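You operate a simulated robot arm through the tools that you are given. There is no shell and no other tool. Be economical: measure what you need, move in short steps, check, and stop when the job is done.

You are at the controls of a simulated two-armed robot. One attempt, no reset.

Task
Share out the white boxes on the deck of the steel cart. At the end: the white box labelled "fuses" from the deck of the steel cart is in the right drawer of the packing bench; the white box marked "caps" from the deck of the steel cart is in the extras drawer; the white box labelled "feet" from the deck of the steel cart is on the top of the long shelf; whatever was shut is shut again. Leave all else as you found it, and nothing knocked over.

Only the result counts: the job must be done as asked and must still hold three seconds after the hand-in. Knocking over, shifting, dropping, spilling or breaking anything else fails it. Lids that push on must go on centred and level and be pressed home; caps that screw on are set level and turned clockwise until they are tight.

Robot
Two 7-joint arms with fingered hands on one trunk, on a base that drives. Base frame: it is fixed to the floor where the robot stands at the start and does not move with it; the origin is under the middle of the robot, x ahead of it, y to its left, z up. Lengths are in mm, angles in rad, forces in N, time in s.
The left shoulder is at the start at [21, 214, 1319], the right one opposite. With the tool pointing down near the work surface each hand reaches from about 100 to 360 mm from the robot's upright axis, wherever it stands, measured 20 degrees to its own side. Places, roughly: extras drawer [500, 100, 700]; inside of the extras drawer [600, 200, 700]; inside of the right drawer of the packing bench [1000, -1600, 700]; right drawer of the packing bench [1000, -1600, 700]; top of the long shelf [-3600, -3100, 1100]; white box [1000, -4000, 750]. Payload 3.3 kg a hand.
The TCP of each hand is the grasp point between the finger pads, 26 mm short of the fingertips. In the tool frame z runs along the fingers and y along their closing line. The gripper opens to 132 mm. The gripper's body begins 73 mm behind the TCP. The gripper is a hand of 2 fingers: y runs from the thumb to the fingers, the wrist lies at [0, 0, -224] in the tool frame, and closing takes about 1.5 s.
Orientation is that of the tool frame in the base frame, as a unit quaternion [x, y, z, w]. With the fingers straight down and closing along the base's y, the tool's x points along the base's -x, its y along +y and its z along -z.

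Tools
- The arms move only by the tool drive_tool. It takes "left_steps", "right_steps" or both (then of equal length, played together; a hand with none holds still); each is a list of rows, each a list of 7 numbers: the shift along the base's x, y, z in mm, then the turn, a rotation vector about the base's x, y, z in rad, then the gripper command, from -1 (shut) to 1 (fully open), values between in proportion. In form: [[dx, dy, dz, ax, ay, az, claw], ...]. A call has 1 to 12 rows; each row shifts and turns the commanded pose from where the row before left it. A row lasts 0.2 s, in which the tool goes at most 50 mm and 0.15 rad; a call with a longer step from one row to the next is refused whole, and so is a gripper value outside its range. Where a pose cannot be reached the arm comes as near as it can. A force on the tool above 40 N (or 10 N above the force at the start of the call, whichever is more), or a blocked arm, ends the call early, and 0.2 s more pass. The fingers move at their own pace (about 153 mm/s each) and stop on an object; they squeeze with about 29 N. The grip force told is the motor's: it shows also when the fingers shut on nothing. Time passes only in rows, and 0.2 s behind the last, so rows that do not move let the fingers close. The reply holds the time, the measured pose of the TCP, the force on the tool along the base axes, the opening and the grip force, in the units named above and with some noise, with the torque about the TCP (base axes, N m) and any sound that the robot's microphone picked up.
- Cameras (640 x 400 px; columns grow to the right, rows downward): "scene" is now at [66.3, 4.3, 1449]; the picture's right is [0.11, -0.99, -0.00], its down [-0.93, -0.10, -0.36] and it looks along [0.36, 0.04, -0.93] (base axes); focal length 247 px, centre (320, 200). "left" rides on the left gripper at [-66, -3, -99] in its tool frame; the picture's right is [0.04, -1.00, 0.00], its down [0.83, 0.03, -0.55] and it looks along [0.55, 0.02, 0.83] (tool axes); focal length 261 px, centre (320, 200). "right" rides on the right gripper at [66, -3, -99] in its tool frame; the picture's right is [0.04, 1.00, 0.00], its down [-0.83, 0.03, -0.55] and it looks along [-0.55, 0.02, 0.83] (tool axes); focal length 261 px, centre (320, 200). There is no depth. A picture from a camera that has moved, and an enlarged one, comes with that camera's place and axes in the base frame and with its lens.
- capture(camera): a new picture of that camera. The clock stands still meanwhile.
- lift_body(by): slides the trunk up (or, below 0, down) by that many mm; the arms and the scene camera ride with it, the base frame stays. It gives what a move gives, with no picture.
- base_move(legs): drives the robot by 1 to 6 legs, each [ahead, left, turn to the left] in mm, mm and rad, along the robot's own axes; the way and the turn of a leg run together, so that a leg with both is an arc; at most 1500 mm and 3.142 rad a leg. The arms and the cameras ride along, it lands a little off, and it stops where it bumps. It gives what a move gives.
- set_grasp(shape, hand): the hand has 2 fingers and takes this shape, open, in about a second: jaw (thumb against the fingers, like two jaws); tri (thumb and two fingers); tip (a fingertip pinch); poke (one finger out to press); point (the index stretched); flat (the hand flat); cup (the hand cupped); fist (a fist). The gripper value then closes the fingers along that shape, each until it touches; the sizes above hold for jaw. It gives what a move gives, with no picture.
- pan_tilt(pan, tilt): turns the head with the scene camera to pan (to the left, within 1.501 rad either way) and tilt (down, from -0.506 to 1.204), counted from straight ahead of the robot. It gives what a move gives.
- inspect(camera, box): a new picture of the part [left, top, right, bottom] of that camera's present view, enlarged. The clock stands still meanwhile.
- job_done(): hands the job in; it is judged then, once.

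Go step by step. Nothing tells you exact positions but the pictures and the camera data: compare them with the known pose of the tool, close in by small moves and look again before you grip or let go. The budget is 165 turns and 130 pictures, counting those below and the enlarged ones. Unless the task says otherwise, let go and move clear before handing in, and close with one line.

The tools are called after "Request:" as name(argument=value, ...) on one line, values as JSON. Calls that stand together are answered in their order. drive_tool: Moves the arms, as the interface text tells. Its arguments: {"type":"object","properties":{"left_steps":{"type":"array"},"right_steps":{"type":"array"}},"required":[]} The other tools are called the same way: lift_body (by) slides the trunk up or down; set_grasp (shape, hand) gives the hand a shape; base_move (legs) drives the base; pan_tilt (pan, tilt) turns the head that bears the scene camera; capture (camera) takes a picture; inspect (camera, box) takes an enlarged picture of a part of a camera's view; job_done () hands the job in.

At the start:

```text
time_s: 0.0
left_ee_pos: [338.6, 71.2, 958.2]
left_tool_rot: [0.0, 1.0, -0.001, 0.0]
left_force: [0.4, 0.7, 0.4]
left_wrist_torque: [-0.06, -0.04, -0.02]
left_grip_width: 131.9
left_grip_force: 0.1
left_shape: jaw
right_ee_pos: [357.2, -199.2, 994.2]
right_tool_rot: [0.0, 1.0, 0.0, 0.0]
right_force: [1.0, 0.5, -0.4]
right_wrist_torque: [0.01, 0.01, -0.04]
right_grip_width: 132.0
right_grip_force: 0.1
right_shape: jaw
trunk travel left (down, up): [-600.0, 161.0]
robot x, y, heading: [0.6, 1.7, 0.003]
head pan, tilt: [0.112, 1.201]
```

scene: 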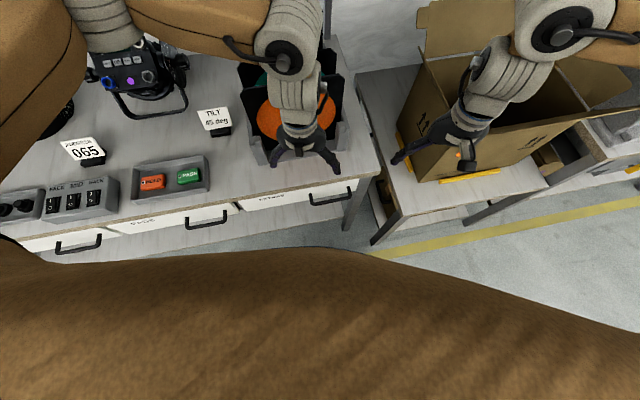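
right: 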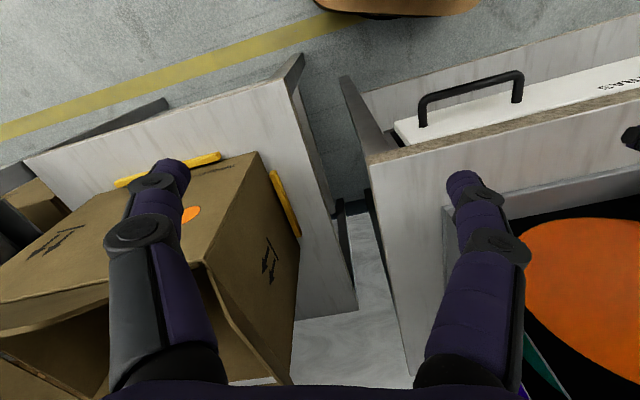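
left: 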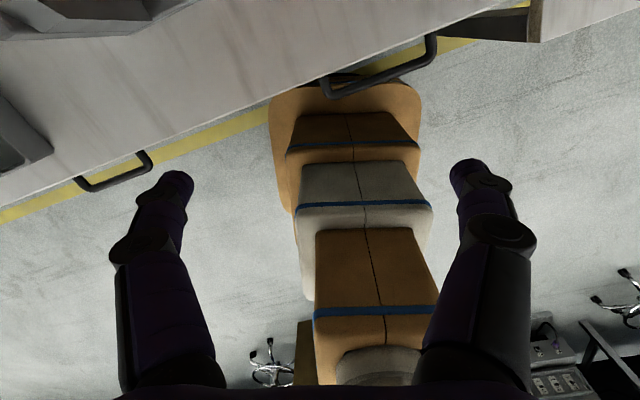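

I see a bench ahead with drawers, and another bench with a carton to the right. I'll look around with the head first.

Request:
pan_tilt(pan=-0.9, tilt=0.3)

Request:
capture(camera="scene")

Request:
pan_tilt(pan=0.0, tilt=0.8)

Request:
capture(camera="scene")

Request:
pan_tilt(pan=-1.5, tilt=0.3)

Request:
capture(camera="scene")

```text
time_s: 1.3
left_ee_pos: [337.8, 71.4, 959.8]
left_tool_rot: [0.0, 1.0, 0.001, 0.001]
left_force: [0.9, 0.0, -1.0]
left_wrist_torque: [0.01, 0.01, -0.01]
left_grip_width: 132.1
left_grip_force: 0.0
left_shape: jaw
right_ee_pos: [357.2, -197.9, 994.1]
right_tool_rot: [0.0, 1.0, -0.001, 0.0]
right_force: [0.2, -0.5, -0.5]
right_wrist_torque: [0.02, -0.01, -0.01]
right_grip_width: 132.1
right_grip_force: 0.0
right_shape: jaw
trunk travel left (down, up): [-600.0, 161.0]
robot x, y, heading: [0.5, 0.4, -0.001]
head pan, tilt: [-0.901, 0.3]
```

```text
126 pictures are left
camera scene: at [68.8, -75.1, 1521.1], right [-0.78, -0.62, 0.0], down [-0.18, 0.23, -0.95], along [0.59, -0.75, -0.3], focal length 247 px, centre (320, 200)
```

scene: 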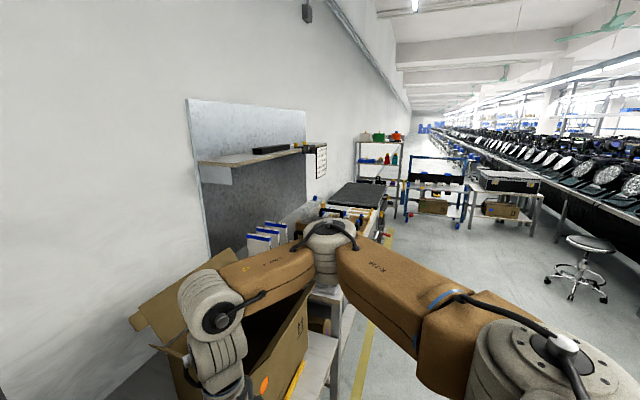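

```text
time_s: 2.5
left_ee_pos: [339.9, 71.0, 958.9]
left_tool_rot: [0.001, 1.0, 0.0, 0.0]
left_force: [1.0, -0.2, 0.0]
left_wrist_torque: [0.02, -0.02, 0.02]
left_grip_width: 131.7
left_grip_force: 0.1
left_shape: jaw
right_ee_pos: [357.3, -197.8, 995.1]
right_tool_rot: [0.0, 1.0, 0.0, 0.001]
right_force: [0.4, 0.2, 0.0]
right_wrist_torque: [0.04, -0.03, 0.01]
right_grip_width: 131.8
right_grip_force: 0.1
right_shape: jaw
trunk travel left (down, up): [-600.0, 161.0]
robot x, y, heading: [-4.2, 3.2, 0.001]
head pan, tilt: [0.0, 0.799]
```

```text
125 pictures are left
camera scene: at [91.4, -2.0, 1476.8], right [0.0, -1.0, 0.0], down [-0.72, 0.0, -0.7], along [0.7, 0.0, -0.72], focal length 247 px, centre (320, 200)
```

scene: 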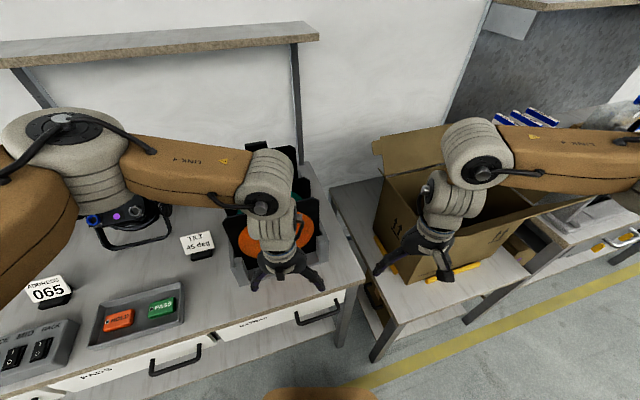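

```text
time_s: 4.1
left_ee_pos: [338.2, 71.5, 959.3]
left_tool_rot: [-0.001, 1.0, 0.0, -0.001]
left_force: [-0.5, 0.2, 0.2]
left_wrist_torque: [0.01, 0.0, -0.02]
left_grip_width: 132.2
left_grip_force: 0.1
left_shape: jaw
right_ee_pos: [355.7, -198.4, 994.7]
right_tool_rot: [0.001, 1.0, 0.0, -0.001]
right_force: [-0.3, 0.1, 0.2]
right_wrist_torque: [0.04, 0.02, 0.0]
right_grip_width: 131.9
right_grip_force: 0.0
right_shape: jaw
trunk travel left (down, up): [-600.0, 161.0]
robot x, y, heading: [1.4, 2.2, -0.0]
head pan, tilt: [-1.499, 0.3]
```

```text
124 pictures are left
camera scene: at [17.5, -95.1, 1521.1], right [-1.0, -0.07, 0.0], down [-0.02, 0.3, -0.96], along [0.07, -0.95, -0.3], focal length 247 px, centre (320, 200)
```

scene: 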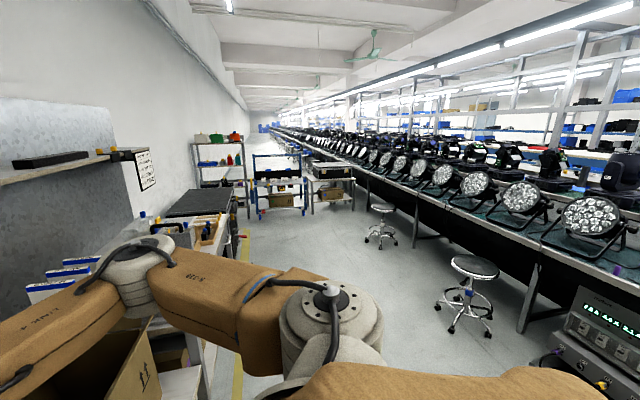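

The blue-framed cart near [900,-4000] looks like the target. I'll first back off and read the drawers on this bench.

Request:
base_move(legs=[[-450, 0, 0]])

Request:
pan_tilt(pan=0.15, tilt=0.75)

Request:
capture(camera="scene")

Request:
pan_tilt(pan=-1.3, tilt=0.2)

Request:
inspect(camera="scene", box=[160, 100, 400, 250])

```text
time_s: 6.8
left_ee_pos: [-113.5, 69.4, 960.3]
left_tool_rot: [0.005, 1.0, 0.0, 0.0]
left_force: [0.0, 0.7, -0.3]
left_wrist_torque: [0.0, 0.02, 0.02]
left_grip_width: 132.0
left_grip_force: 0.1
left_shape: jaw
right_ee_pos: [-97.3, -200.6, 994.1]
right_tool_rot: [0.005, 1.0, 0.0, 0.0]
right_force: [0.3, -0.3, 0.9]
right_wrist_torque: [-0.02, -0.02, -0.02]
right_grip_width: 131.9
right_grip_force: 0.1
right_shape: jaw
trunk travel left (down, up): [-600.0, 161.0]
robot x, y, heading: [-449.1, -2.1, -0.01]
head pan, tilt: [-1.499, 0.3]
```

```text
time_s: 8.5
left_ee_pos: [-112.3, 72.1, 959.9]
left_tool_rot: [0.005, 1.0, 0.0, -0.001]
left_force: [0.5, 0.3, -0.3]
left_wrist_torque: [0.02, -0.02, 0.0]
left_grip_width: 131.8
left_grip_force: 0.1
left_shape: jaw
right_ee_pos: [-96.2, -200.4, 994.0]
right_tool_rot: [0.006, 1.0, 0.0, 0.0]
right_force: [-0.1, -0.2, 0.7]
right_wrist_torque: [-0.04, 0.0, -0.02]
right_grip_width: 132.1
right_grip_force: 0.0
right_shape: jaw
trunk travel left (down, up): [-600.0, 161.0]
robot x, y, heading: [-451.1, -3.5, -0.012]
head pan, tilt: [0.15, 0.75]
```

```text
123 pictures are left
camera scene: at [-358.4, 11.7, 1480.8], right [0.14, -0.99, 0.0], down [-0.68, -0.09, -0.73], along [0.72, 0.1, -0.68], focal length 247 px, centre (320, 200)
```

scene: 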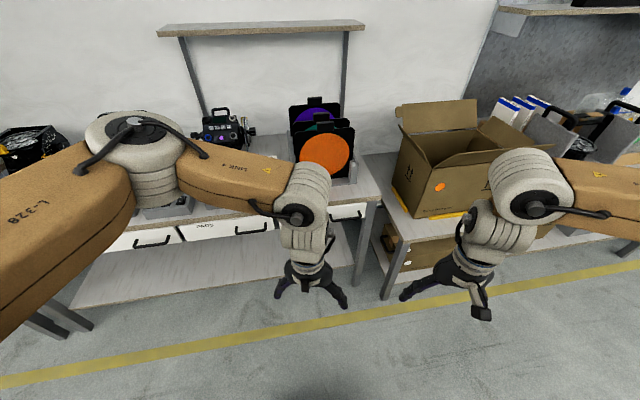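

```text
time_s: 10.1
left_ee_pos: [-113.1, 70.6, 959.7]
left_tool_rot: [0.005, 1.0, 0.0, 0.0]
left_force: [0.1, -0.2, 0.0]
left_wrist_torque: [-0.01, -0.01, -0.02]
left_grip_width: 132.1
left_grip_force: 0.0
left_shape: jaw
right_ee_pos: [-96.6, -200.5, 993.1]
right_tool_rot: [0.005, 1.0, 0.0, 0.0]
right_force: [0.1, -0.2, 0.1]
right_wrist_torque: [0.01, 0.02, 0.0]
right_grip_width: 131.8
right_grip_force: 0.0
right_shape: jaw
trunk travel left (down, up): [-600.0, 161.0]
robot x, y, heading: [-453.7, 2.3, -0.013]
head pan, tilt: [-1.3, 0.201]
```

```text
2.67 times, centred on (280, 175) of scene
camera zoom: at [-416.5, -89.8, 1530.4], right [-0.97, -0.26, 0.0], down [-0.05, 0.19, -0.98], along [0.25, -0.95, -0.2], focal length 660 px, centre (427, 267)
```

zoom: 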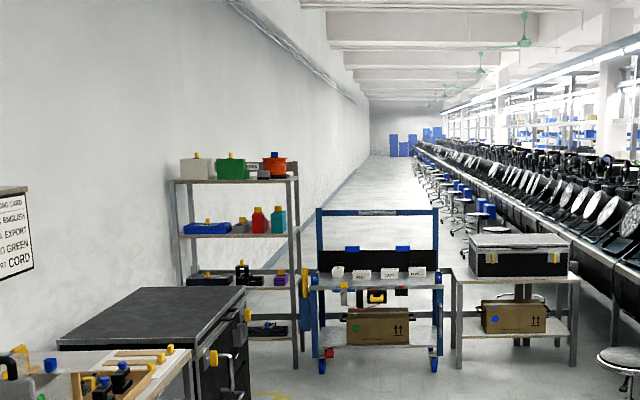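

The blue-framed cart holds four small white boxes on its deck. I'll turn right and drive toward it.

Request:
base_move(legs=[[0, 0, -1.558], [1300, 400, 0], [1300, 0, 0]])

Request:
pan_tilt(pan=0.6, tilt=0.5)

Request:
capture(camera="scene")

```text
time_s: 26.7
left_ee_pos: [74.0, -2913.9, 959.1]
left_tool_rot: [0.703, 0.711, 0.0, 0.001]
left_force: [0.8, -0.1, 0.5]
left_wrist_torque: [0.01, 0.0, 0.03]
left_grip_width: 131.9
left_grip_force: 0.1
left_shape: jaw
right_ee_pos: [-197.1, -2934.4, 994.7]
right_tool_rot: [0.703, 0.711, 0.0, 0.0]
right_force: [-0.2, -0.8, -1.0]
right_wrist_torque: [0.01, 0.0, -0.04]
right_grip_width: 131.6
right_grip_force: 0.1
right_shape: jaw
trunk travel left (down, up): [-600.0, 161.0]
robot x, y, heading: [-3.7, -2579.3, -1.562]
head pan, tilt: [-1.3, 0.201]
```

```text
time_s: 28.5
left_ee_pos: [73.6, -2912.4, 959.8]
left_tool_rot: [0.703, 0.712, 0.0, 0.0]
left_force: [0.7, 0.0, 0.2]
left_wrist_torque: [-0.03, 0.0, 0.01]
left_grip_width: 131.6
left_grip_force: 0.0
left_shape: jaw
right_ee_pos: [-195.8, -2935.4, 993.8]
right_tool_rot: [0.703, 0.711, 0.0, 0.0]
right_force: [0.5, -0.1, 0.3]
right_wrist_torque: [-0.03, 0.04, 0.02]
right_grip_width: 131.7
right_grip_force: 0.1
right_shape: jaw
trunk travel left (down, up): [-600.0, 161.0]
robot x, y, heading: [-4.8, -2572.9, -1.559]
head pan, tilt: [0.6, 0.499]
```

```text
121 pictures are left
camera scene: at [48.8, -2664.1, 1502.7], right [-0.82, -0.57, 0.0], down [-0.27, 0.39, -0.88], along [0.5, -0.72, -0.48], focal length 247 px, centre (320, 200)
```

scene: 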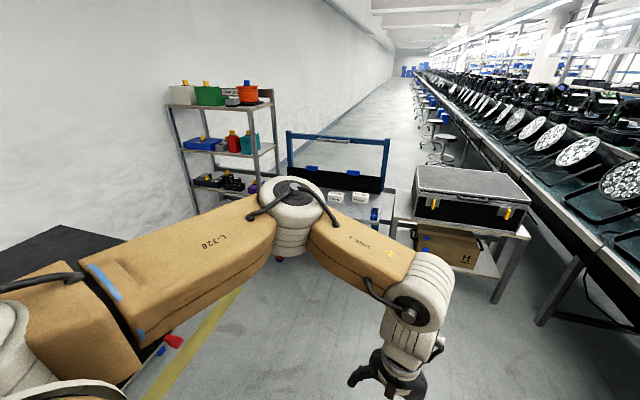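

The workplace is rotated by about 0.29 rad relative to base. I'll square up with the cart and approach.

Request:
base_move(legs=[[0, 0, 0.284], [700, 380, 0]])

Request:
pan_tilt(pan=0.0, tilt=0.6)

Request:
capture(camera="scene")

```text
time_s: 33.7
left_ee_pos: [730.6, -3430.3, 959.6]
left_tool_rot: [0.596, 0.803, 0.001, -0.001]
left_force: [-0.4, 0.1, 0.5]
left_wrist_torque: [0.01, -0.02, -0.02]
left_grip_width: 131.7
left_grip_force: 0.0
left_shape: jaw
right_ee_pos: [477.1, -3526.5, 994.3]
right_tool_rot: [0.596, 0.803, 0.0, 0.0]
right_force: [-0.9, -0.6, -0.6]
right_wrist_torque: [-0.01, 0.02, -0.02]
right_grip_width: 132.0
right_grip_force: 0.0
right_shape: jaw
trunk travel left (down, up): [-600.0, 161.0]
robot x, y, heading: [564.8, -3125.1, -1.275]
head pan, tilt: [0.6, 0.499]
```

```text
time_s: 34.7
left_ee_pos: [729.9, -3429.2, 959.7]
left_tool_rot: [0.596, 0.803, 0.0, 0.0]
left_force: [0.5, 0.0, 1.2]
left_wrist_torque: [0.0, -0.03, 0.01]
left_grip_width: 132.1
left_grip_force: 0.1
left_shape: jaw
right_ee_pos: [477.2, -3525.3, 995.4]
right_tool_rot: [0.595, 0.804, 0.0, 0.0]
right_force: [1.0, -0.1, -0.7]
right_wrist_torque: [-0.01, 0.0, -0.02]
right_grip_width: 131.9
right_grip_force: 0.1
right_shape: jaw
trunk travel left (down, up): [-600.0, 161.0]
robot x, y, heading: [563.9, -3130.5, -1.276]
head pan, tilt: [0.0, 0.6]
```

```text
120 pictures are left
camera scene: at [591.1, -3224.5, 1493.7], right [-0.96, -0.29, 0.0], down [-0.16, 0.54, -0.82], along [0.24, -0.79, -0.57], focal length 247 px, centre (320, 200)
```

scene: 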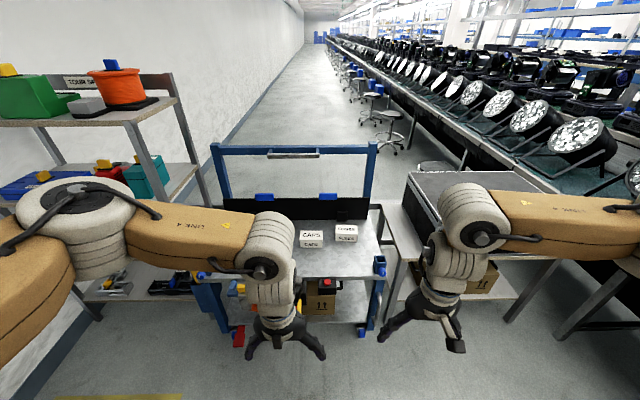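

The cart is in front, its deck edge about 720 mm ahead with the boxes near its middle. I'll come closer and look at the boxes.

Request:
base_move(legs=[[350, 0, 0]])

Request:
pan_tilt(pan=0.0, tilt=0.9)

Request:
capture(camera="scene")

Request:
capture(camera="left")

```text
time_s: 37.0
left_ee_pos: [832.9, -3758.6, 959.7]
left_tool_rot: [0.593, 0.805, 0.0, -0.001]
left_force: [0.1, 0.1, -0.3]
left_wrist_torque: [0.04, 0.0, -0.06]
left_grip_width: 131.9
left_grip_force: 0.1
left_shape: jaw
right_ee_pos: [579.9, -3855.6, 992.8]
right_tool_rot: [0.594, 0.805, 0.001, -0.001]
right_force: [-0.1, 0.3, -0.4]
right_wrist_torque: [-0.02, 0.0, 0.0]
right_grip_width: 131.7
right_grip_force: 0.0
right_shape: jaw
trunk travel left (down, up): [-600.0, 161.0]
robot x, y, heading: [660.5, -3459.3, -1.271]
head pan, tilt: [0.0, 0.6]
```

```text
time_s: 37.8
left_ee_pos: [832.8, -3758.1, 958.6]
left_tool_rot: [0.593, 0.805, 0.0, 0.0]
left_force: [-0.8, -0.5, 0.3]
left_wrist_torque: [0.0, 0.03, -0.01]
left_grip_width: 131.8
left_grip_force: 0.1
left_shape: jaw
right_ee_pos: [579.9, -3854.4, 994.3]
right_tool_rot: [0.594, 0.805, 0.0, 0.0]
right_force: [0.1, -0.3, 0.1]
right_wrist_torque: [0.04, 0.01, -0.01]
right_grip_width: 132.2
right_grip_force: 0.1
right_shape: jaw
trunk travel left (down, up): [-600.0, 161.0]
robot x, y, heading: [661.2, -3453.5, -1.273]
head pan, tilt: [0.0, 0.901]
```

```text
119 pictures are left
camera scene: at [688.4, -3540.9, 1468.9], right [-0.96, -0.3, 0.0], down [-0.23, 0.75, -0.62], along [0.18, -0.59, -0.78], focal length 247 px, centre (320, 200)
```

scene: 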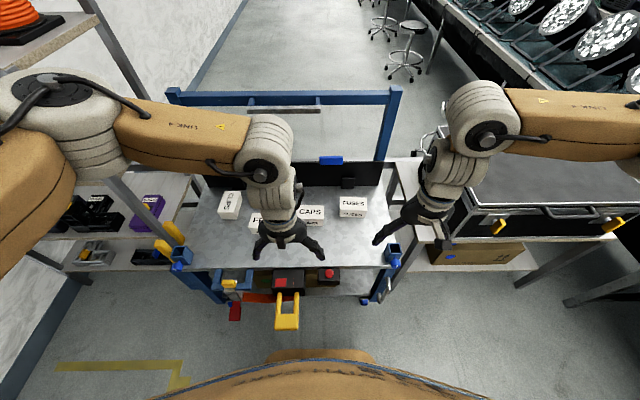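

```text
118 pictures are left
camera left: at [847.6, -3820.9, 1058.5], right [-0.97, -0.26, 0.0], down [-0.21, 0.81, 0.55], along [-0.14, 0.53, -0.83], focal length 261 px, centre (320, 200)
```

left: 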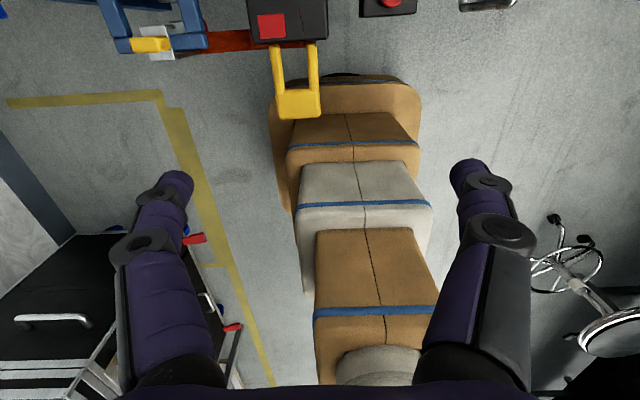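

Four boxes are visible; fuses and caps are readable and the others are partly hidden. I'll creep forward 80 mm and lower the trunk so the arms reach farther.

Request:
base_move(legs=[[80, 0, 0]])

Request:
drive_tool(left_steps=[[40, 12, 0, 0, 0, 0, 1], [40, 12, 0, 0, 0, 0, 1], [40, 12, 0, 0, 0, 0, 1], [40, 12, 0, 0, 0, 0, 1]])

Request:
inspect(camera="scene", box=[160, 150, 400, 300])

```text
time_s: 38.8
left_ee_pos: [857.0, -3834.3, 959.0]
left_tool_rot: [0.593, 0.805, 0.001, -0.001]
left_force: [0.2, -0.9, -0.7]
left_wrist_torque: [0.0, -0.02, -0.01]
left_grip_width: 132.0
left_grip_force: 0.1
left_shape: jaw
right_ee_pos: [603.6, -3933.1, 992.7]
right_tool_rot: [0.593, 0.805, 0.0, 0.0]
right_force: [0.6, 0.2, 0.0]
right_wrist_torque: [0.03, 0.03, -0.02]
right_grip_width: 131.9
right_grip_force: 0.0
right_shape: jaw
trunk travel left (down, up): [-600.0, 161.0]
robot x, y, heading: [685.6, -3537.3, -1.271]
head pan, tilt: [0.0, 0.901]
```

```text
time_s: 39.8
left_ee_pos: [1018.6, -3785.6, 960.4]
left_tool_rot: [0.593, 0.805, 0.0, 0.0]
left_force: [-0.6, -0.7, 0.2]
left_wrist_torque: [0.01, 0.06, 0.0]
left_grip_width: 131.7
left_grip_force: 0.1
left_shape: jaw
right_ee_pos: [604.3, -3930.8, 994.0]
right_tool_rot: [0.594, 0.804, 0.0, 0.0]
right_force: [0.3, -0.1, 1.1]
right_wrist_torque: [-0.03, 0.03, 0.02]
right_grip_width: 131.9
right_grip_force: 0.0
right_shape: jaw
trunk travel left (down, up): [-600.0, 161.0]
robot x, y, heading: [690.1, -3534.7, -1.271]
head pan, tilt: [0.0, 0.901]
```

```text
2.67 times, centred on (280, 225) of scene
camera zoom: at [713.0, -3616.7, 1468.9], right [-0.96, -0.3, 0.0], down [-0.23, 0.75, -0.62], along [0.18, -0.59, -0.78], focal length 660 px, centre (427, 133)
```

zoom: 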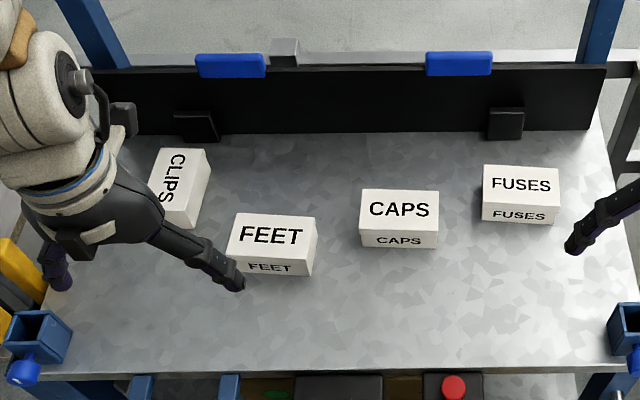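

All four labels are readable: clips, feet, caps, fuses. I'll lower the trunk 150 mm and look again to triangulate the deck's height.

Request:
lift_body(by=-150)

Request:
inspect(camera="scene", box=[160, 100, 400, 250])

Request:
capture(camera="right")

```text
time_s: 41.6
left_ee_pos: [1015.7, -3785.6, 809.3]
left_tool_rot: [0.593, 0.805, 0.0, 0.001]
left_force: [0.5, 1.2, 0.8]
left_wrist_torque: [0.02, -0.03, -0.02]
left_grip_width: 131.8
left_grip_force: 0.0
left_shape: jaw
right_ee_pos: [602.8, -3932.3, 844.7]
right_tool_rot: [0.594, 0.805, 0.0, 0.0]
right_force: [0.4, 0.4, 0.5]
right_wrist_torque: [0.0, 0.0, -0.02]
right_grip_width: 131.9
right_grip_force: 0.1
right_shape: jaw
trunk travel left (down, up): [-450.0, 311.0]
robot x, y, heading: [687.1, -3534.1, -1.272]
head pan, tilt: [0.0, 0.901]
```

```text
2.67 times, centred on (280, 175) of scene
camera zoom: at [714.7, -3625.6, 1318.6], right [-0.96, -0.3, 0.0], down [-0.23, 0.75, -0.62], along [0.18, -0.59, -0.78], focal length 660 px, centre (427, 267)
```

zoom: 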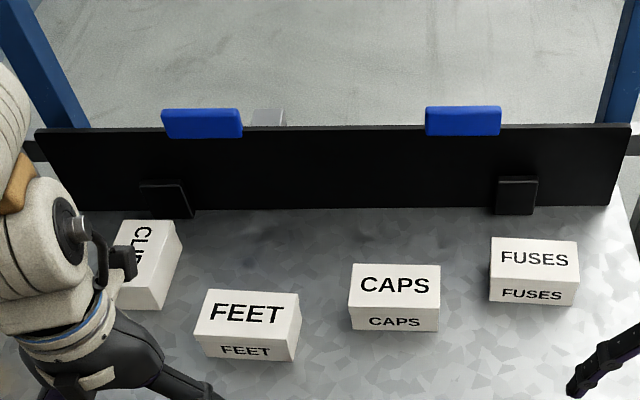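

```text
115 pictures are left
camera right: at [580.0, -3868.5, 942.7], right [0.94, 0.33, 0.0], down [0.28, -0.79, 0.55], along [0.19, -0.52, -0.83], focal length 261 px, centre (320, 200)
```

right: 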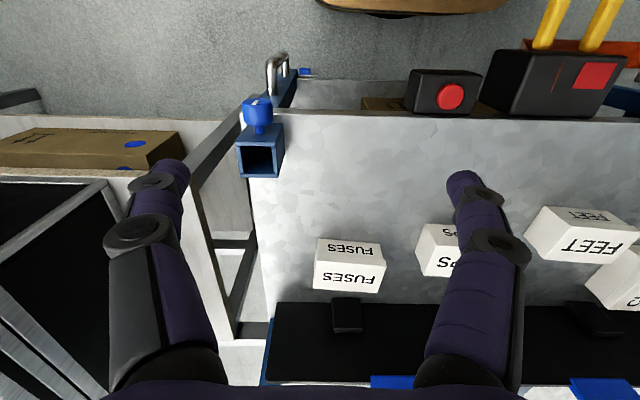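

Triangulation gives the fuses box top at about (740, -4176, 658), the caps box near (896, -4083) and feet near (1057, -3993), with the deck at about z=610. I'll raise the hands, then lower the trunk further for reach.

Request:
drive_tool(left_steps=[[0, 0, 45, 0, 0, 0, 1], [0, 0, 45, 0, 0, 0, 1], [0, 0, 45, 0, 0, 0, 1], [0, 0, 45, 0, 0, 0, 1]], right_steps=[[0, 0, 40, 0, 0, 0, 1], [0, 0, 40, 0, 0, 0, 1], [0, 0, 40, 0, 0, 0, 1], [0, 0, 40, 0, 0, 0, 1]])

Request:
lift_body(by=-200)

Request:
drive_tool(right_steps=[[14, -38, 0, 0, 0, 0, 1], [14, -38, 0, 0, 0, 0, 1], [14, -38, 0, 0, 0, 0, 1], [14, -38, 0, 0, 0, 0, 1], [14, -38, 0, 0, 0, 0, 1]])

Request:
capture(camera="right")

Request:
capture(camera="scene")

```text
time_s: 42.6
left_ee_pos: [1017.1, -3786.3, 990.3]
left_tool_rot: [0.594, 0.805, 0.001, 0.0]
left_force: [0.8, -0.3, -0.2]
left_wrist_torque: [-0.01, 0.0, 0.02]
left_grip_width: 131.6
left_grip_force: 0.0
left_shape: jaw
right_ee_pos: [602.2, -3929.6, 1005.3]
right_tool_rot: [0.594, 0.805, 0.0, 0.001]
right_force: [0.1, 0.2, -0.6]
right_wrist_torque: [0.0, -0.01, -0.01]
right_grip_width: 131.7
right_grip_force: 0.1
right_shape: jaw
trunk travel left (down, up): [-450.0, 311.0]
robot x, y, heading: [688.2, -3529.9, -1.27]
head pan, tilt: [0.0, 0.901]
```

```text
time_s: 44.7
left_ee_pos: [1015.1, -3785.9, 789.5]
left_tool_rot: [0.594, 0.805, 0.0, 0.0]
left_force: [-0.6, 0.6, 0.0]
left_wrist_torque: [0.02, -0.01, -0.01]
left_grip_width: 131.7
left_grip_force: 0.0
left_shape: jaw
right_ee_pos: [603.7, -3931.1, 805.0]
right_tool_rot: [0.593, 0.805, 0.0, -0.001]
right_force: [-0.5, 0.7, 0.4]
right_wrist_torque: [0.01, 0.03, -0.03]
right_grip_width: 132.0
right_grip_force: 0.1
right_shape: jaw
trunk travel left (down, up): [-250.0, 511.0]
robot x, y, heading: [687.8, -3531.8, -1.271]
head pan, tilt: [0.0, 0.901]
```

```text
time_s: 45.9
left_ee_pos: [1014.4, -3785.1, 790.3]
left_tool_rot: [0.593, 0.805, 0.0, 0.001]
left_force: [-0.3, -0.3, 0.0]
left_wrist_torque: [0.02, -0.02, 0.03]
left_grip_width: 131.7
left_grip_force: 0.1
left_shape: jaw
right_ee_pos: [671.8, -4107.9, 804.2]
right_tool_rot: [0.593, 0.806, 0.0, 0.001]
right_force: [-0.5, 0.1, 0.0]
right_wrist_torque: [-0.02, -0.06, 0.0]
right_grip_width: 131.7
right_grip_force: 0.0
right_shape: jaw
right hand out of reach, approached as far as the arm can: row 5
trunk travel left (down, up): [-250.0, 511.0]
robot x, y, heading: [687.8, -3531.4, -1.272]
head pan, tilt: [0.0, 0.901]
```

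```text
114 pictures are left
camera right: at [648.0, -4045.1, 902.5], right [0.94, 0.34, 0.0], down [0.28, -0.78, 0.55], along [0.19, -0.52, -0.83], focal length 261 px, centre (320, 200)
```

right: 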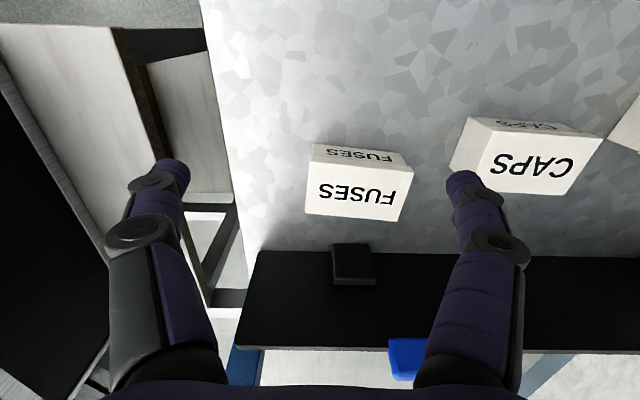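

```text
113 pictures are left
camera scene: at [724.0, -3658.8, 1116.4], right [-0.96, -0.3, 0.0], down [-0.23, 0.75, -0.62], along [0.18, -0.59, -0.78], focal length 247 px, centre (320, 200)
```

scene: 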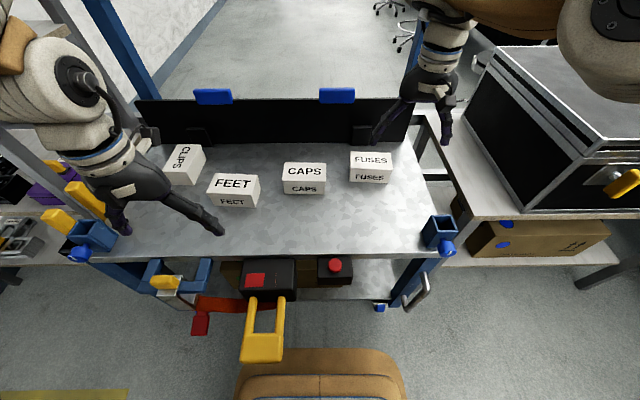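

The right arm tops out about 70 mm short with the tool straight down, so I'll pitch the tool forward about 30°. First an enlarged look for the box's yaw.

Request:
inspect(camera="right", box=[270, 100, 510, 250])

Request:
inspect(camera="scene", box=[180, 120, 420, 270])

```text
2.67 times, centred on (390, 175) of right
camera zoom: at [648.0, -4045.1, 902.5], right [0.94, 0.34, 0.0], down [0.28, -0.78, 0.55], along [0.19, -0.52, -0.83], focal length 695 px, centre (133, 267)
```

zoom: 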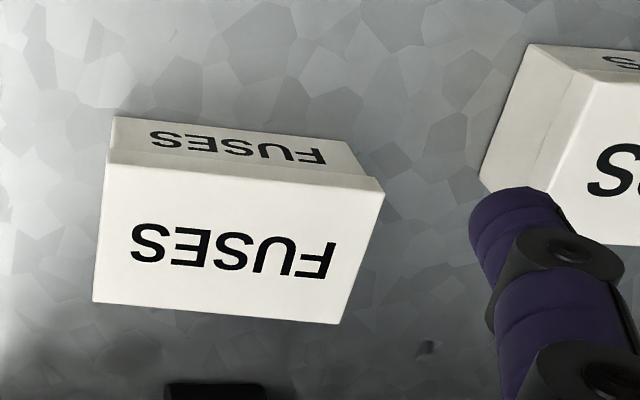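

```text
2.67 times, centred on (300, 195) of scene
camera zoom: at [724.0, -3658.8, 1116.4], right [-0.96, -0.3, 0.0], down [-0.23, 0.75, -0.62], along [0.18, -0.59, -0.78], focal length 660 px, centre (373, 213)
```

zoom: 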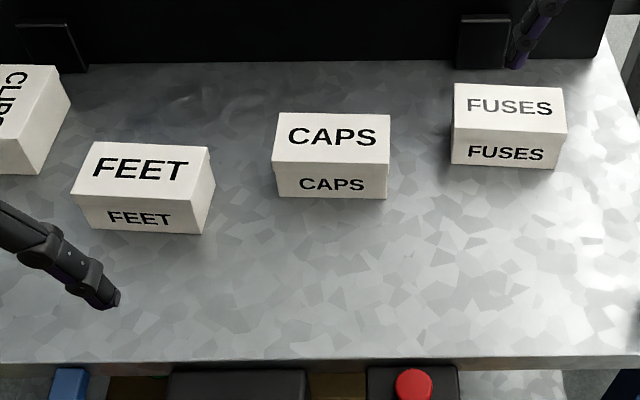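

The fuses box is about 110×67 mm, centred at (738, -4176) with yaw 0.23. I'll pitch the right tool and move to a pre-grasp point in line with it.

Request:
drive_tool(right_steps=[[5, 5, 0, 0, 0, -0.07, 1], [10, 10, 0, -0.122, -0.0285, 0, 1], [10, 0, 0, -0.122, -0.0285, 0, 1], [10, 0, 0, -0.122, -0.0285, 0, 1], [10, 0, 0, -0.122, -0.0285, 0, 1], [5, 0, 0, 0, 0, 0, 1]])

```text
time_s: 47.3
left_ee_pos: [1015.0, -3786.4, 789.5]
left_tool_rot: [0.593, 0.805, -0.001, 0.0]
left_force: [0.1, -0.6, -1.1]
left_wrist_torque: [0.0, 0.01, 0.01]
left_grip_width: 131.9
left_grip_force: 0.1
left_shape: jaw
right_ee_pos: [721.3, -4091.8, 804.0]
right_tool_rot: [0.602, 0.758, -0.155, 0.195]
right_force: [0.0, -0.6, 0.5]
right_wrist_torque: [0.0, 0.01, 0.02]
right_grip_width: 131.9
right_grip_force: 0.1
right_shape: jaw
trunk travel left (down, up): [-250.0, 511.0]
robot x, y, heading: [688.6, -3533.4, -1.27]
head pan, tilt: [0.0, 0.901]
```

Request:
drive_tool(right_steps=[[3, -18, -35, 0, 0, 0, 1], [3, -19, -35, 0, 0, 0, 1]])

Request:
capture(camera="right")

Request:
capture(camera="scene")

```text
time_s: 47.9
left_ee_pos: [1015.7, -3785.5, 789.3]
left_tool_rot: [0.594, 0.805, 0.0, -0.001]
left_force: [0.5, -0.1, -0.5]
left_wrist_torque: [0.02, -0.03, 0.01]
left_grip_width: 132.0
left_grip_force: 0.0
left_shape: jaw
right_ee_pos: [727.8, -4129.1, 732.7]
right_tool_rot: [0.601, 0.76, -0.154, 0.194]
right_force: [-0.7, -0.1, 0.6]
right_wrist_torque: [-0.02, -0.01, 0.0]
right_grip_width: 132.0
right_grip_force: 0.0
right_shape: jaw
trunk travel left (down, up): [-250.0, 511.0]
robot x, y, heading: [685.0, -3531.4, -1.271]
head pan, tilt: [0.0, 0.901]
```

```text
110 pictures are left
camera right: at [700.0, -4026.1, 788.0], right [0.96, 0.26, -0.02], down [0.14, -0.45, 0.88], along [0.22, -0.86, -0.47], focal length 261 px, centre (320, 200)
```

right: 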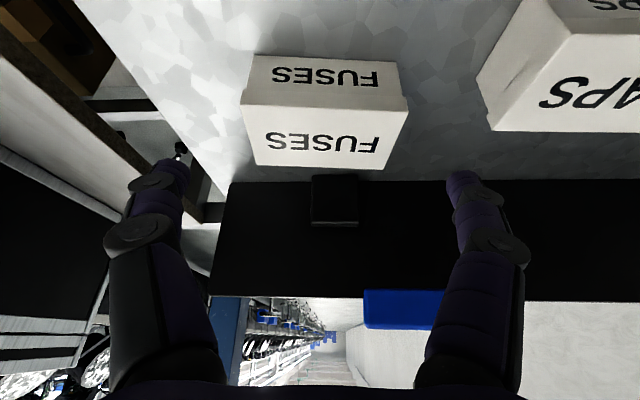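

```text
109 pictures are left
camera scene: at [725.1, -3659.4, 1116.3], right [-0.96, -0.3, 0.0], down [-0.23, 0.75, -0.62], along [0.18, -0.59, -0.78], focal length 247 px, centre (320, 200)
```

scene: 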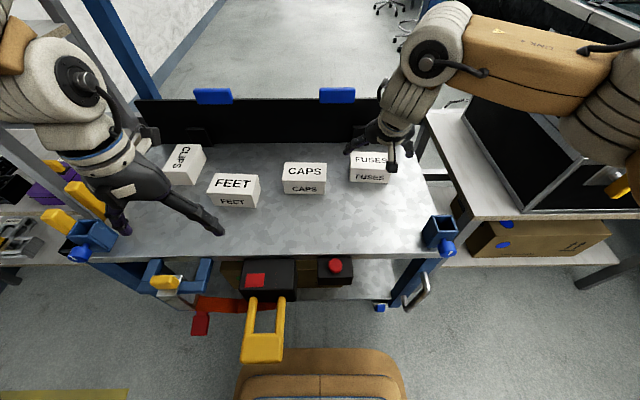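

The box is centred between the fingers. I'll go in along the tool axis and grip.

Request:
drive_tool(right_steps=[[3.5, -15.5, -29, 0, 0, 0, 1], [3.5, -15.5, -29, 0, 0, 0, 1], [3.2, -15.5, -29, 0, 0, 0, 1]])

Request:
capture(camera="right")

```text
time_s: 48.7
left_ee_pos: [1015.5, -3784.8, 789.3]
left_tool_rot: [0.593, 0.805, 0.0, 0.0]
left_force: [0.7, 0.7, -0.5]
left_wrist_torque: [-0.02, 0.0, 0.01]
left_grip_width: 132.0
left_grip_force: 0.1
left_shape: jaw
right_ee_pos: [738.1, -4174.3, 645.9]
right_tool_rot: [0.602, 0.759, -0.155, 0.193]
right_force: [1.0, 0.5, -0.7]
right_wrist_torque: [0.0, -0.01, 0.0]
right_grip_width: 132.1
right_grip_force: 0.0
right_shape: jaw
trunk travel left (down, up): [-250.0, 511.0]
robot x, y, heading: [687.8, -3532.9, -1.268]
head pan, tilt: [0.0, 0.901]
```

```text
108 pictures are left
camera right: at [709.6, -4072.4, 701.0], right [0.96, 0.26, -0.02], down [0.14, -0.44, 0.88], along [0.22, -0.86, -0.47], focal length 261 px, centre (320, 200)
```

right: 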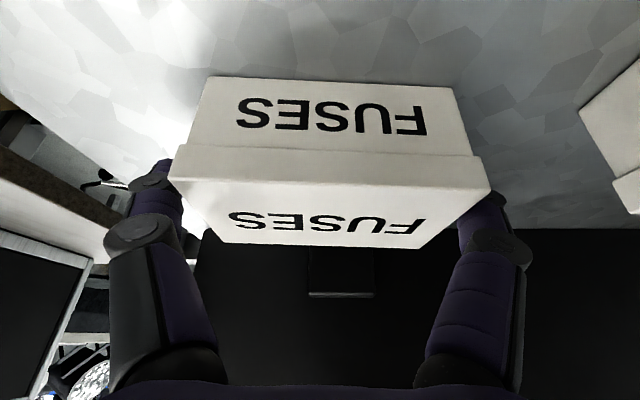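

Request:
drive_tool(right_steps=[[0, 0, 0, 0, 0, 0, -1], [0, 0, 0, 0, 0, 0, -1], [0, 0, 0, 0, 0, 0, -1], [0, 0, 0, 0, 0, 0, -1], [0, 0, 0, 0, 0, 0, -1], [0, 0, 20, 0, 0, 0, -1], [0, 0, 40, 0, 0, 0, -1], [0, 0, 40, 0, 0, 0, -1]])

Request:
capture(camera="right")

```text
time_s: 50.5
left_ee_pos: [1016.4, -3785.5, 789.3]
left_tool_rot: [0.593, 0.805, 0.0, -0.001]
left_force: [0.2, -0.5, 0.0]
left_wrist_torque: [-0.03, 0.0, -0.06]
left_grip_width: 132.0
left_grip_force: 0.2
left_shape: jaw
right_ee_pos: [737.1, -4174.5, 745.4]
right_tool_rot: [0.602, 0.759, -0.155, 0.193]
right_force: [-0.6, -0.3, -1.8]
right_wrist_torque: [0.01, -0.01, -0.01]
right_grip_width: 109.0
right_grip_force: 29.1
right_shape: jaw
trunk travel left (down, up): [-250.0, 511.0]
robot x, y, heading: [689.0, -3531.2, -1.269]
head pan, tilt: [0.0, 0.901]
```

```text
107 pictures are left
camera right: at [709.1, -4071.4, 799.9], right [0.96, 0.26, -0.02], down [0.14, -0.45, 0.88], along [0.22, -0.86, -0.47], focal length 261 px, centre (320, 200)
```

right: 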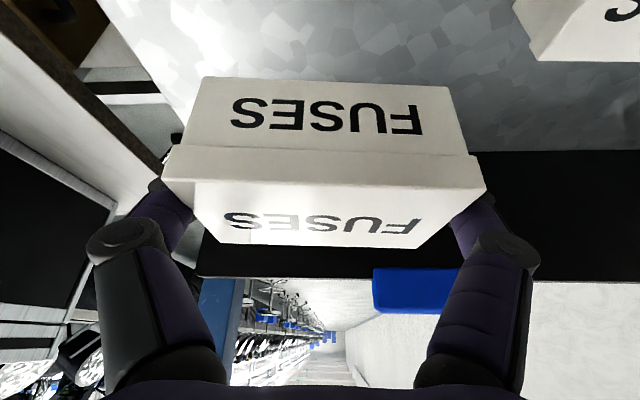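

Fuses box is held. Now I'll look closely at the feet box for the left hand.

Request:
inspect(camera="scene", box=[180, 150, 276, 210])

```text
6.67 times, centred on (228, 180) of scene
camera zoom: at [725.2, -3659.0, 1116.4], right [-0.96, -0.3, 0.0], down [-0.23, 0.75, -0.62], along [0.18, -0.59, -0.78], focal length 1649 px, centre (933, 333)
```

zoom: 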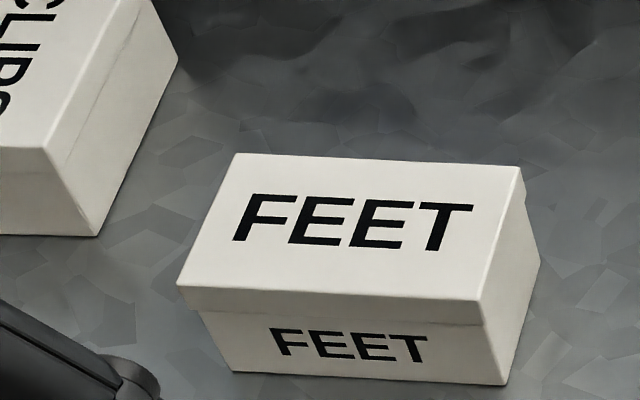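

The feet box centre is about (1055, -3991) with yaw 0.235. I'll pitch the left tool and move to its pre-grasp point.

Request:
drive_tool(left_steps=[[3, -17, 0, 0, 0, -0.065, 1], [4, -25, 0, -0.13, -0.031, 0, 1], [4, -25, 0, -0.13, -0.031, 0, 1], [4, -25, 0, -0.13, -0.031, 0, 1], [5, -26, 0, 0, 0, 0, 1], [5, -26, -28, 0, 0, 0, 1], [5, -26, -29, 0, 0, 0, 1]])

Request:
capture(camera="left")

Request:
capture(camera="scene")

```text
time_s: 52.1
left_ee_pos: [1046.5, -3955.5, 732.9]
left_tool_rot: [0.606, 0.77, -0.122, 0.156]
left_force: [-0.4, 0.4, 0.0]
left_wrist_torque: [0.02, -0.01, 0.01]
left_grip_width: 132.0
left_grip_force: 0.1
left_shape: jaw
right_ee_pos: [736.9, -4174.4, 744.3]
right_tool_rot: [0.602, 0.76, -0.154, 0.193]
right_force: [-0.2, -0.7, -1.4]
right_wrist_torque: [-0.02, 0.02, 0.02]
right_grip_width: 108.9
right_grip_force: 29.3
right_shape: jaw
trunk travel left (down, up): [-250.0, 511.0]
robot x, y, heading: [685.6, -3531.5, -1.27]
head pan, tilt: [0.0, 0.901]
```

```text
105 pictures are left
camera left: at [1047.8, -3977.4, 848.9], right [-0.98, -0.2, -0.02], down [-0.2, 0.96, 0.18], along [-0.02, 0.18, -0.98], focal length 261 px, centre (320, 200)
```

left: 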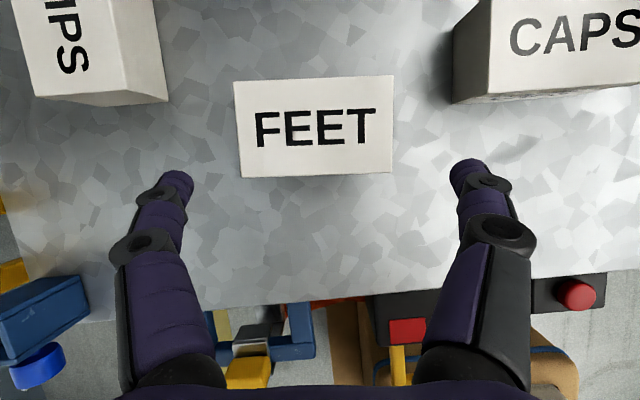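

```text
104 pictures are left
camera scene: at [725.3, -3659.4, 1116.2], right [-0.96, -0.3, 0.0], down [-0.23, 0.75, -0.62], along [0.18, -0.59, -0.78], focal length 247 px, centre (320, 200)
```

scene: 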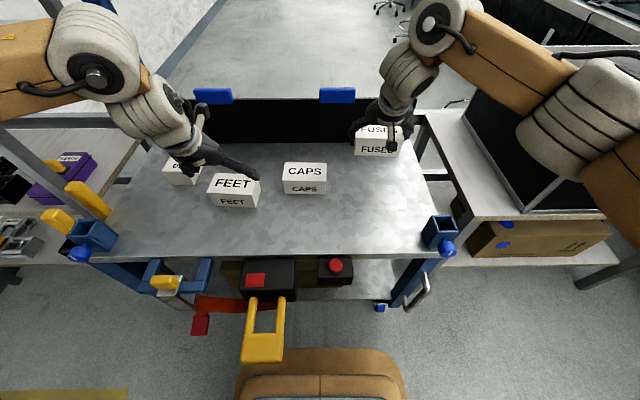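

Request:
drive_tool(left_steps=[[3.5, -12.5, -29.5, 0, 0, 0, 1], [3.5, -12, -29, 0, 0, 0, 1], [3, -12, -29, 0, 0, 0, 1], [0, 0, 0, 0, 0, 0, -1], [0, 0, 0, 0, 0, 0, -1], [0, 0, 0, 0, 0, 0, -1], [0, 0, 0, 0, 0, 0, -1], [0, 0, 0, 0, 0, 0, -1], [0, 0, 20, 0, 0, 0, -1], [0, 0, 40, 0, 0, 0, -1], [0, 0, 40, 0, 0, 0, -1]])

Request:
capture(camera="left")

Request:
capture(camera="scene")

```text
time_s: 54.5
left_ee_pos: [1053.5, -3991.5, 744.7]
left_tool_rot: [0.607, 0.769, -0.123, 0.156]
left_force: [0.3, -0.3, -1.9]
left_wrist_torque: [0.03, 0.01, -0.06]
left_grip_width: 107.8
left_grip_force: 29.0
left_shape: jaw
right_ee_pos: [735.6, -4174.5, 745.4]
right_tool_rot: [0.602, 0.76, -0.154, 0.193]
right_force: [0.2, -0.3, -1.3]
right_wrist_torque: [0.03, -0.03, 0.0]
right_grip_width: 109.3
right_grip_force: 29.4
right_shape: jaw
trunk travel left (down, up): [-250.0, 511.0]
robot x, y, heading: [687.7, -3535.3, -1.267]
head pan, tilt: [0.0, 0.901]
```

```text
103 pictures are left
camera left: at [1055.7, -4012.7, 861.3], right [-0.98, -0.2, -0.02], down [-0.2, 0.96, 0.19], along [-0.02, 0.18, -0.98], focal length 261 px, centre (320, 200)
```

left: 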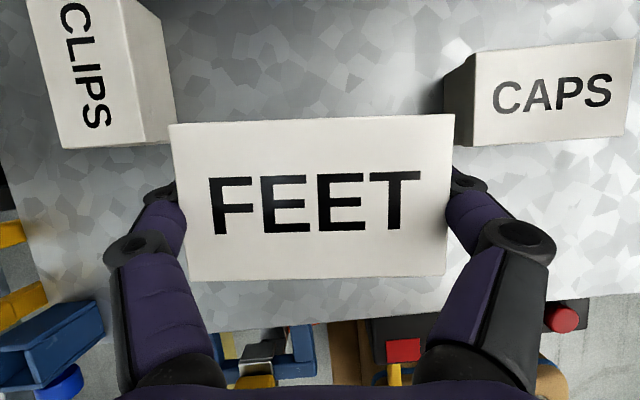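

```text
102 pictures are left
camera scene: at [725.1, -3659.2, 1116.3], right [-0.96, -0.3, 0.0], down [-0.23, 0.75, -0.62], along [0.18, -0.59, -0.78], focal length 247 px, centre (320, 200)
```

scene: 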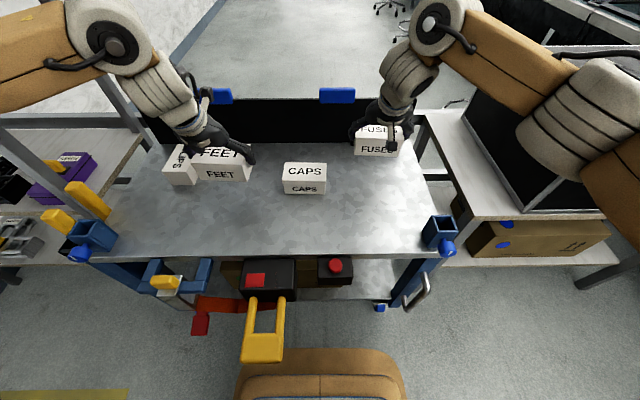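

Both boxes are held. I'll check the left elbow's surroundings before backing out.

Request:
pan_tilt(pan=0.9, tilt=0.5)

Request:
capture(camera="scene")

Request:
pan_tilt(pan=-0.9, tilt=0.5)

Request:
capture(camera="scene")

```text
time_s: 55.7
left_ee_pos: [1053.7, -3990.5, 744.6]
left_tool_rot: [0.606, 0.77, -0.122, 0.156]
left_force: [0.1, -0.5, -1.2]
left_wrist_torque: [0.0, -0.02, -0.02]
left_grip_width: 108.1
left_grip_force: 28.6
left_shape: jaw
right_ee_pos: [737.6, -4175.4, 744.5]
right_tool_rot: [0.602, 0.759, -0.155, 0.193]
right_force: [-0.3, -0.9, -2.0]
right_wrist_torque: [0.03, 0.0, 0.01]
right_grip_width: 109.1
right_grip_force: 28.9
right_shape: jaw
trunk travel left (down, up): [-250.0, 511.0]
robot x, y, heading: [689.6, -3532.3, -1.27]
head pan, tilt: [0.901, 0.499]
```

```text
101 pictures are left
camera scene: at [787.7, -3620.2, 1150.1], right [-0.36, -0.93, 0.0], down [-0.45, 0.17, -0.88], along [0.82, -0.32, -0.48], focal length 247 px, centre (320, 200)
```

scene: 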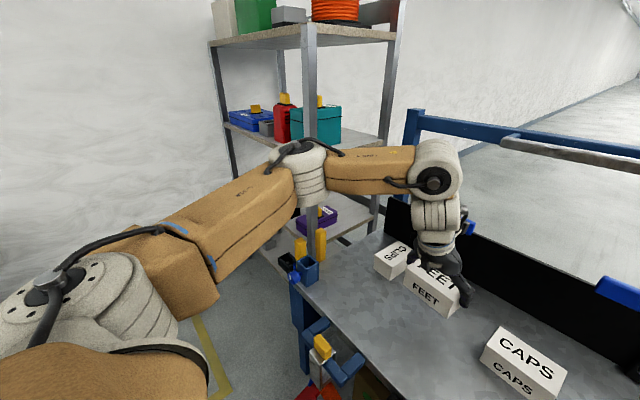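

```text
time_s: 57.5
left_ee_pos: [1054.2, -3992.0, 744.8]
left_tool_rot: [0.607, 0.77, -0.123, 0.156]
left_force: [0.1, -0.6, -1.6]
left_wrist_torque: [0.02, 0.0, -0.01]
left_grip_width: 107.9
left_grip_force: 29.2
left_shape: jaw
right_ee_pos: [737.1, -4174.8, 744.6]
right_tool_rot: [0.602, 0.759, -0.155, 0.193]
right_force: [-0.3, 0.4, -2.1]
right_wrist_torque: [-0.02, 0.01, 0.01]
right_grip_width: 109.0
right_grip_force: 28.8
right_shape: jaw
trunk travel left (down, up): [-250.0, 511.0]
robot x, y, heading: [688.3, -3531.3, -1.27]
head pan, tilt: [-0.901, 0.499]
```

```text
100 pictures are left
camera scene: at [651.5, -3662.4, 1150.2], right [-0.83, 0.56, 0.0], down [0.27, 0.4, -0.88], along [-0.5, -0.72, -0.48], focal length 247 px, centre (320, 200)
```

scene: 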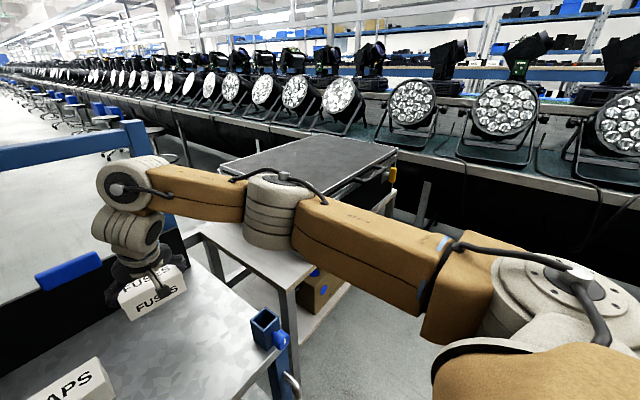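

Clear both sides. I'll back off, raise the trunk and look toward the long shelf.

Request:
base_move(legs=[[-600, 0, 0]])

Request:
lift_body(by=350)

Request:
pan_tilt(pan=-1.4, tilt=0.2)

Request:
capture(camera="scene")

```text
time_s: 60.9
left_ee_pos: [877.2, -3412.6, 745.0]
left_tool_rot: [0.604, 0.772, -0.122, 0.156]
left_force: [0.3, -0.8, -2.1]
left_wrist_torque: [-0.02, -0.03, 0.0]
left_grip_width: 107.9
left_grip_force: 28.8
left_shape: jaw
right_ee_pos: [560.0, -3598.9, 744.7]
right_tool_rot: [0.599, 0.761, -0.154, 0.195]
right_force: [0.8, -0.9, -0.5]
right_wrist_torque: [-0.01, 0.01, -0.01]
right_grip_width: 109.0
right_grip_force: 28.9
right_shape: jaw
trunk travel left (down, up): [-250.0, 511.0]
robot x, y, heading: [508.9, -2953.5, -1.26]
head pan, tilt: [-0.901, 0.499]
```

```text
time_s: 64.4
left_ee_pos: [878.0, -3414.1, 1094.3]
left_tool_rot: [0.604, 0.772, -0.122, 0.156]
left_force: [0.4, 0.8, -0.8]
left_wrist_torque: [0.0, -0.02, 0.0]
left_grip_width: 108.1
left_grip_force: 28.1
left_shape: jaw
right_ee_pos: [561.1, -3598.2, 1094.2]
right_tool_rot: [0.6, 0.761, -0.153, 0.194]
right_force: [-0.4, 0.4, -0.9]
right_wrist_torque: [0.01, 0.01, -0.01]
right_grip_width: 109.0
right_grip_force: 28.7
right_shape: jaw
trunk travel left (down, up): [-600.0, 161.0]
robot x, y, heading: [506.3, -2956.8, -1.265]
head pan, tilt: [-0.901, 0.499]
```

```text
time_s: 65.3
left_ee_pos: [877.3, -3414.1, 1094.0]
left_tool_rot: [0.604, 0.772, -0.122, 0.156]
left_force: [0.3, -1.0, -1.9]
left_wrist_torque: [-0.01, 0.04, 0.03]
left_grip_width: 108.2
left_grip_force: 29.1
left_shape: jaw
right_ee_pos: [561.3, -3599.7, 1093.6]
right_tool_rot: [0.599, 0.761, -0.154, 0.194]
right_force: [-0.1, 0.1, -1.7]
right_wrist_torque: [0.0, 0.01, -0.01]
right_grip_width: 109.1
right_grip_force: 29.6
right_shape: jaw
trunk travel left (down, up): [-600.0, 161.0]
robot x, y, heading: [508.5, -2954.7, -1.262]
head pan, tilt: [-1.4, 0.201]
```

```text
99 pictures are left
camera scene: at [427.1, -3013.2, 1530.4], right [-0.46, 0.89, 0.0], down [0.18, 0.09, -0.98], along [-0.87, -0.45, -0.2], focal length 247 px, centre (320, 200)
```

scene: 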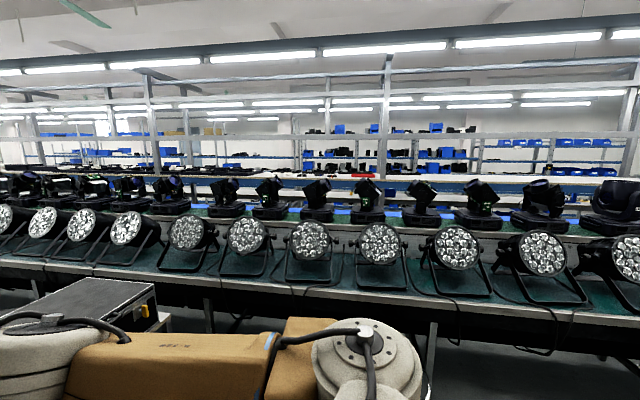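

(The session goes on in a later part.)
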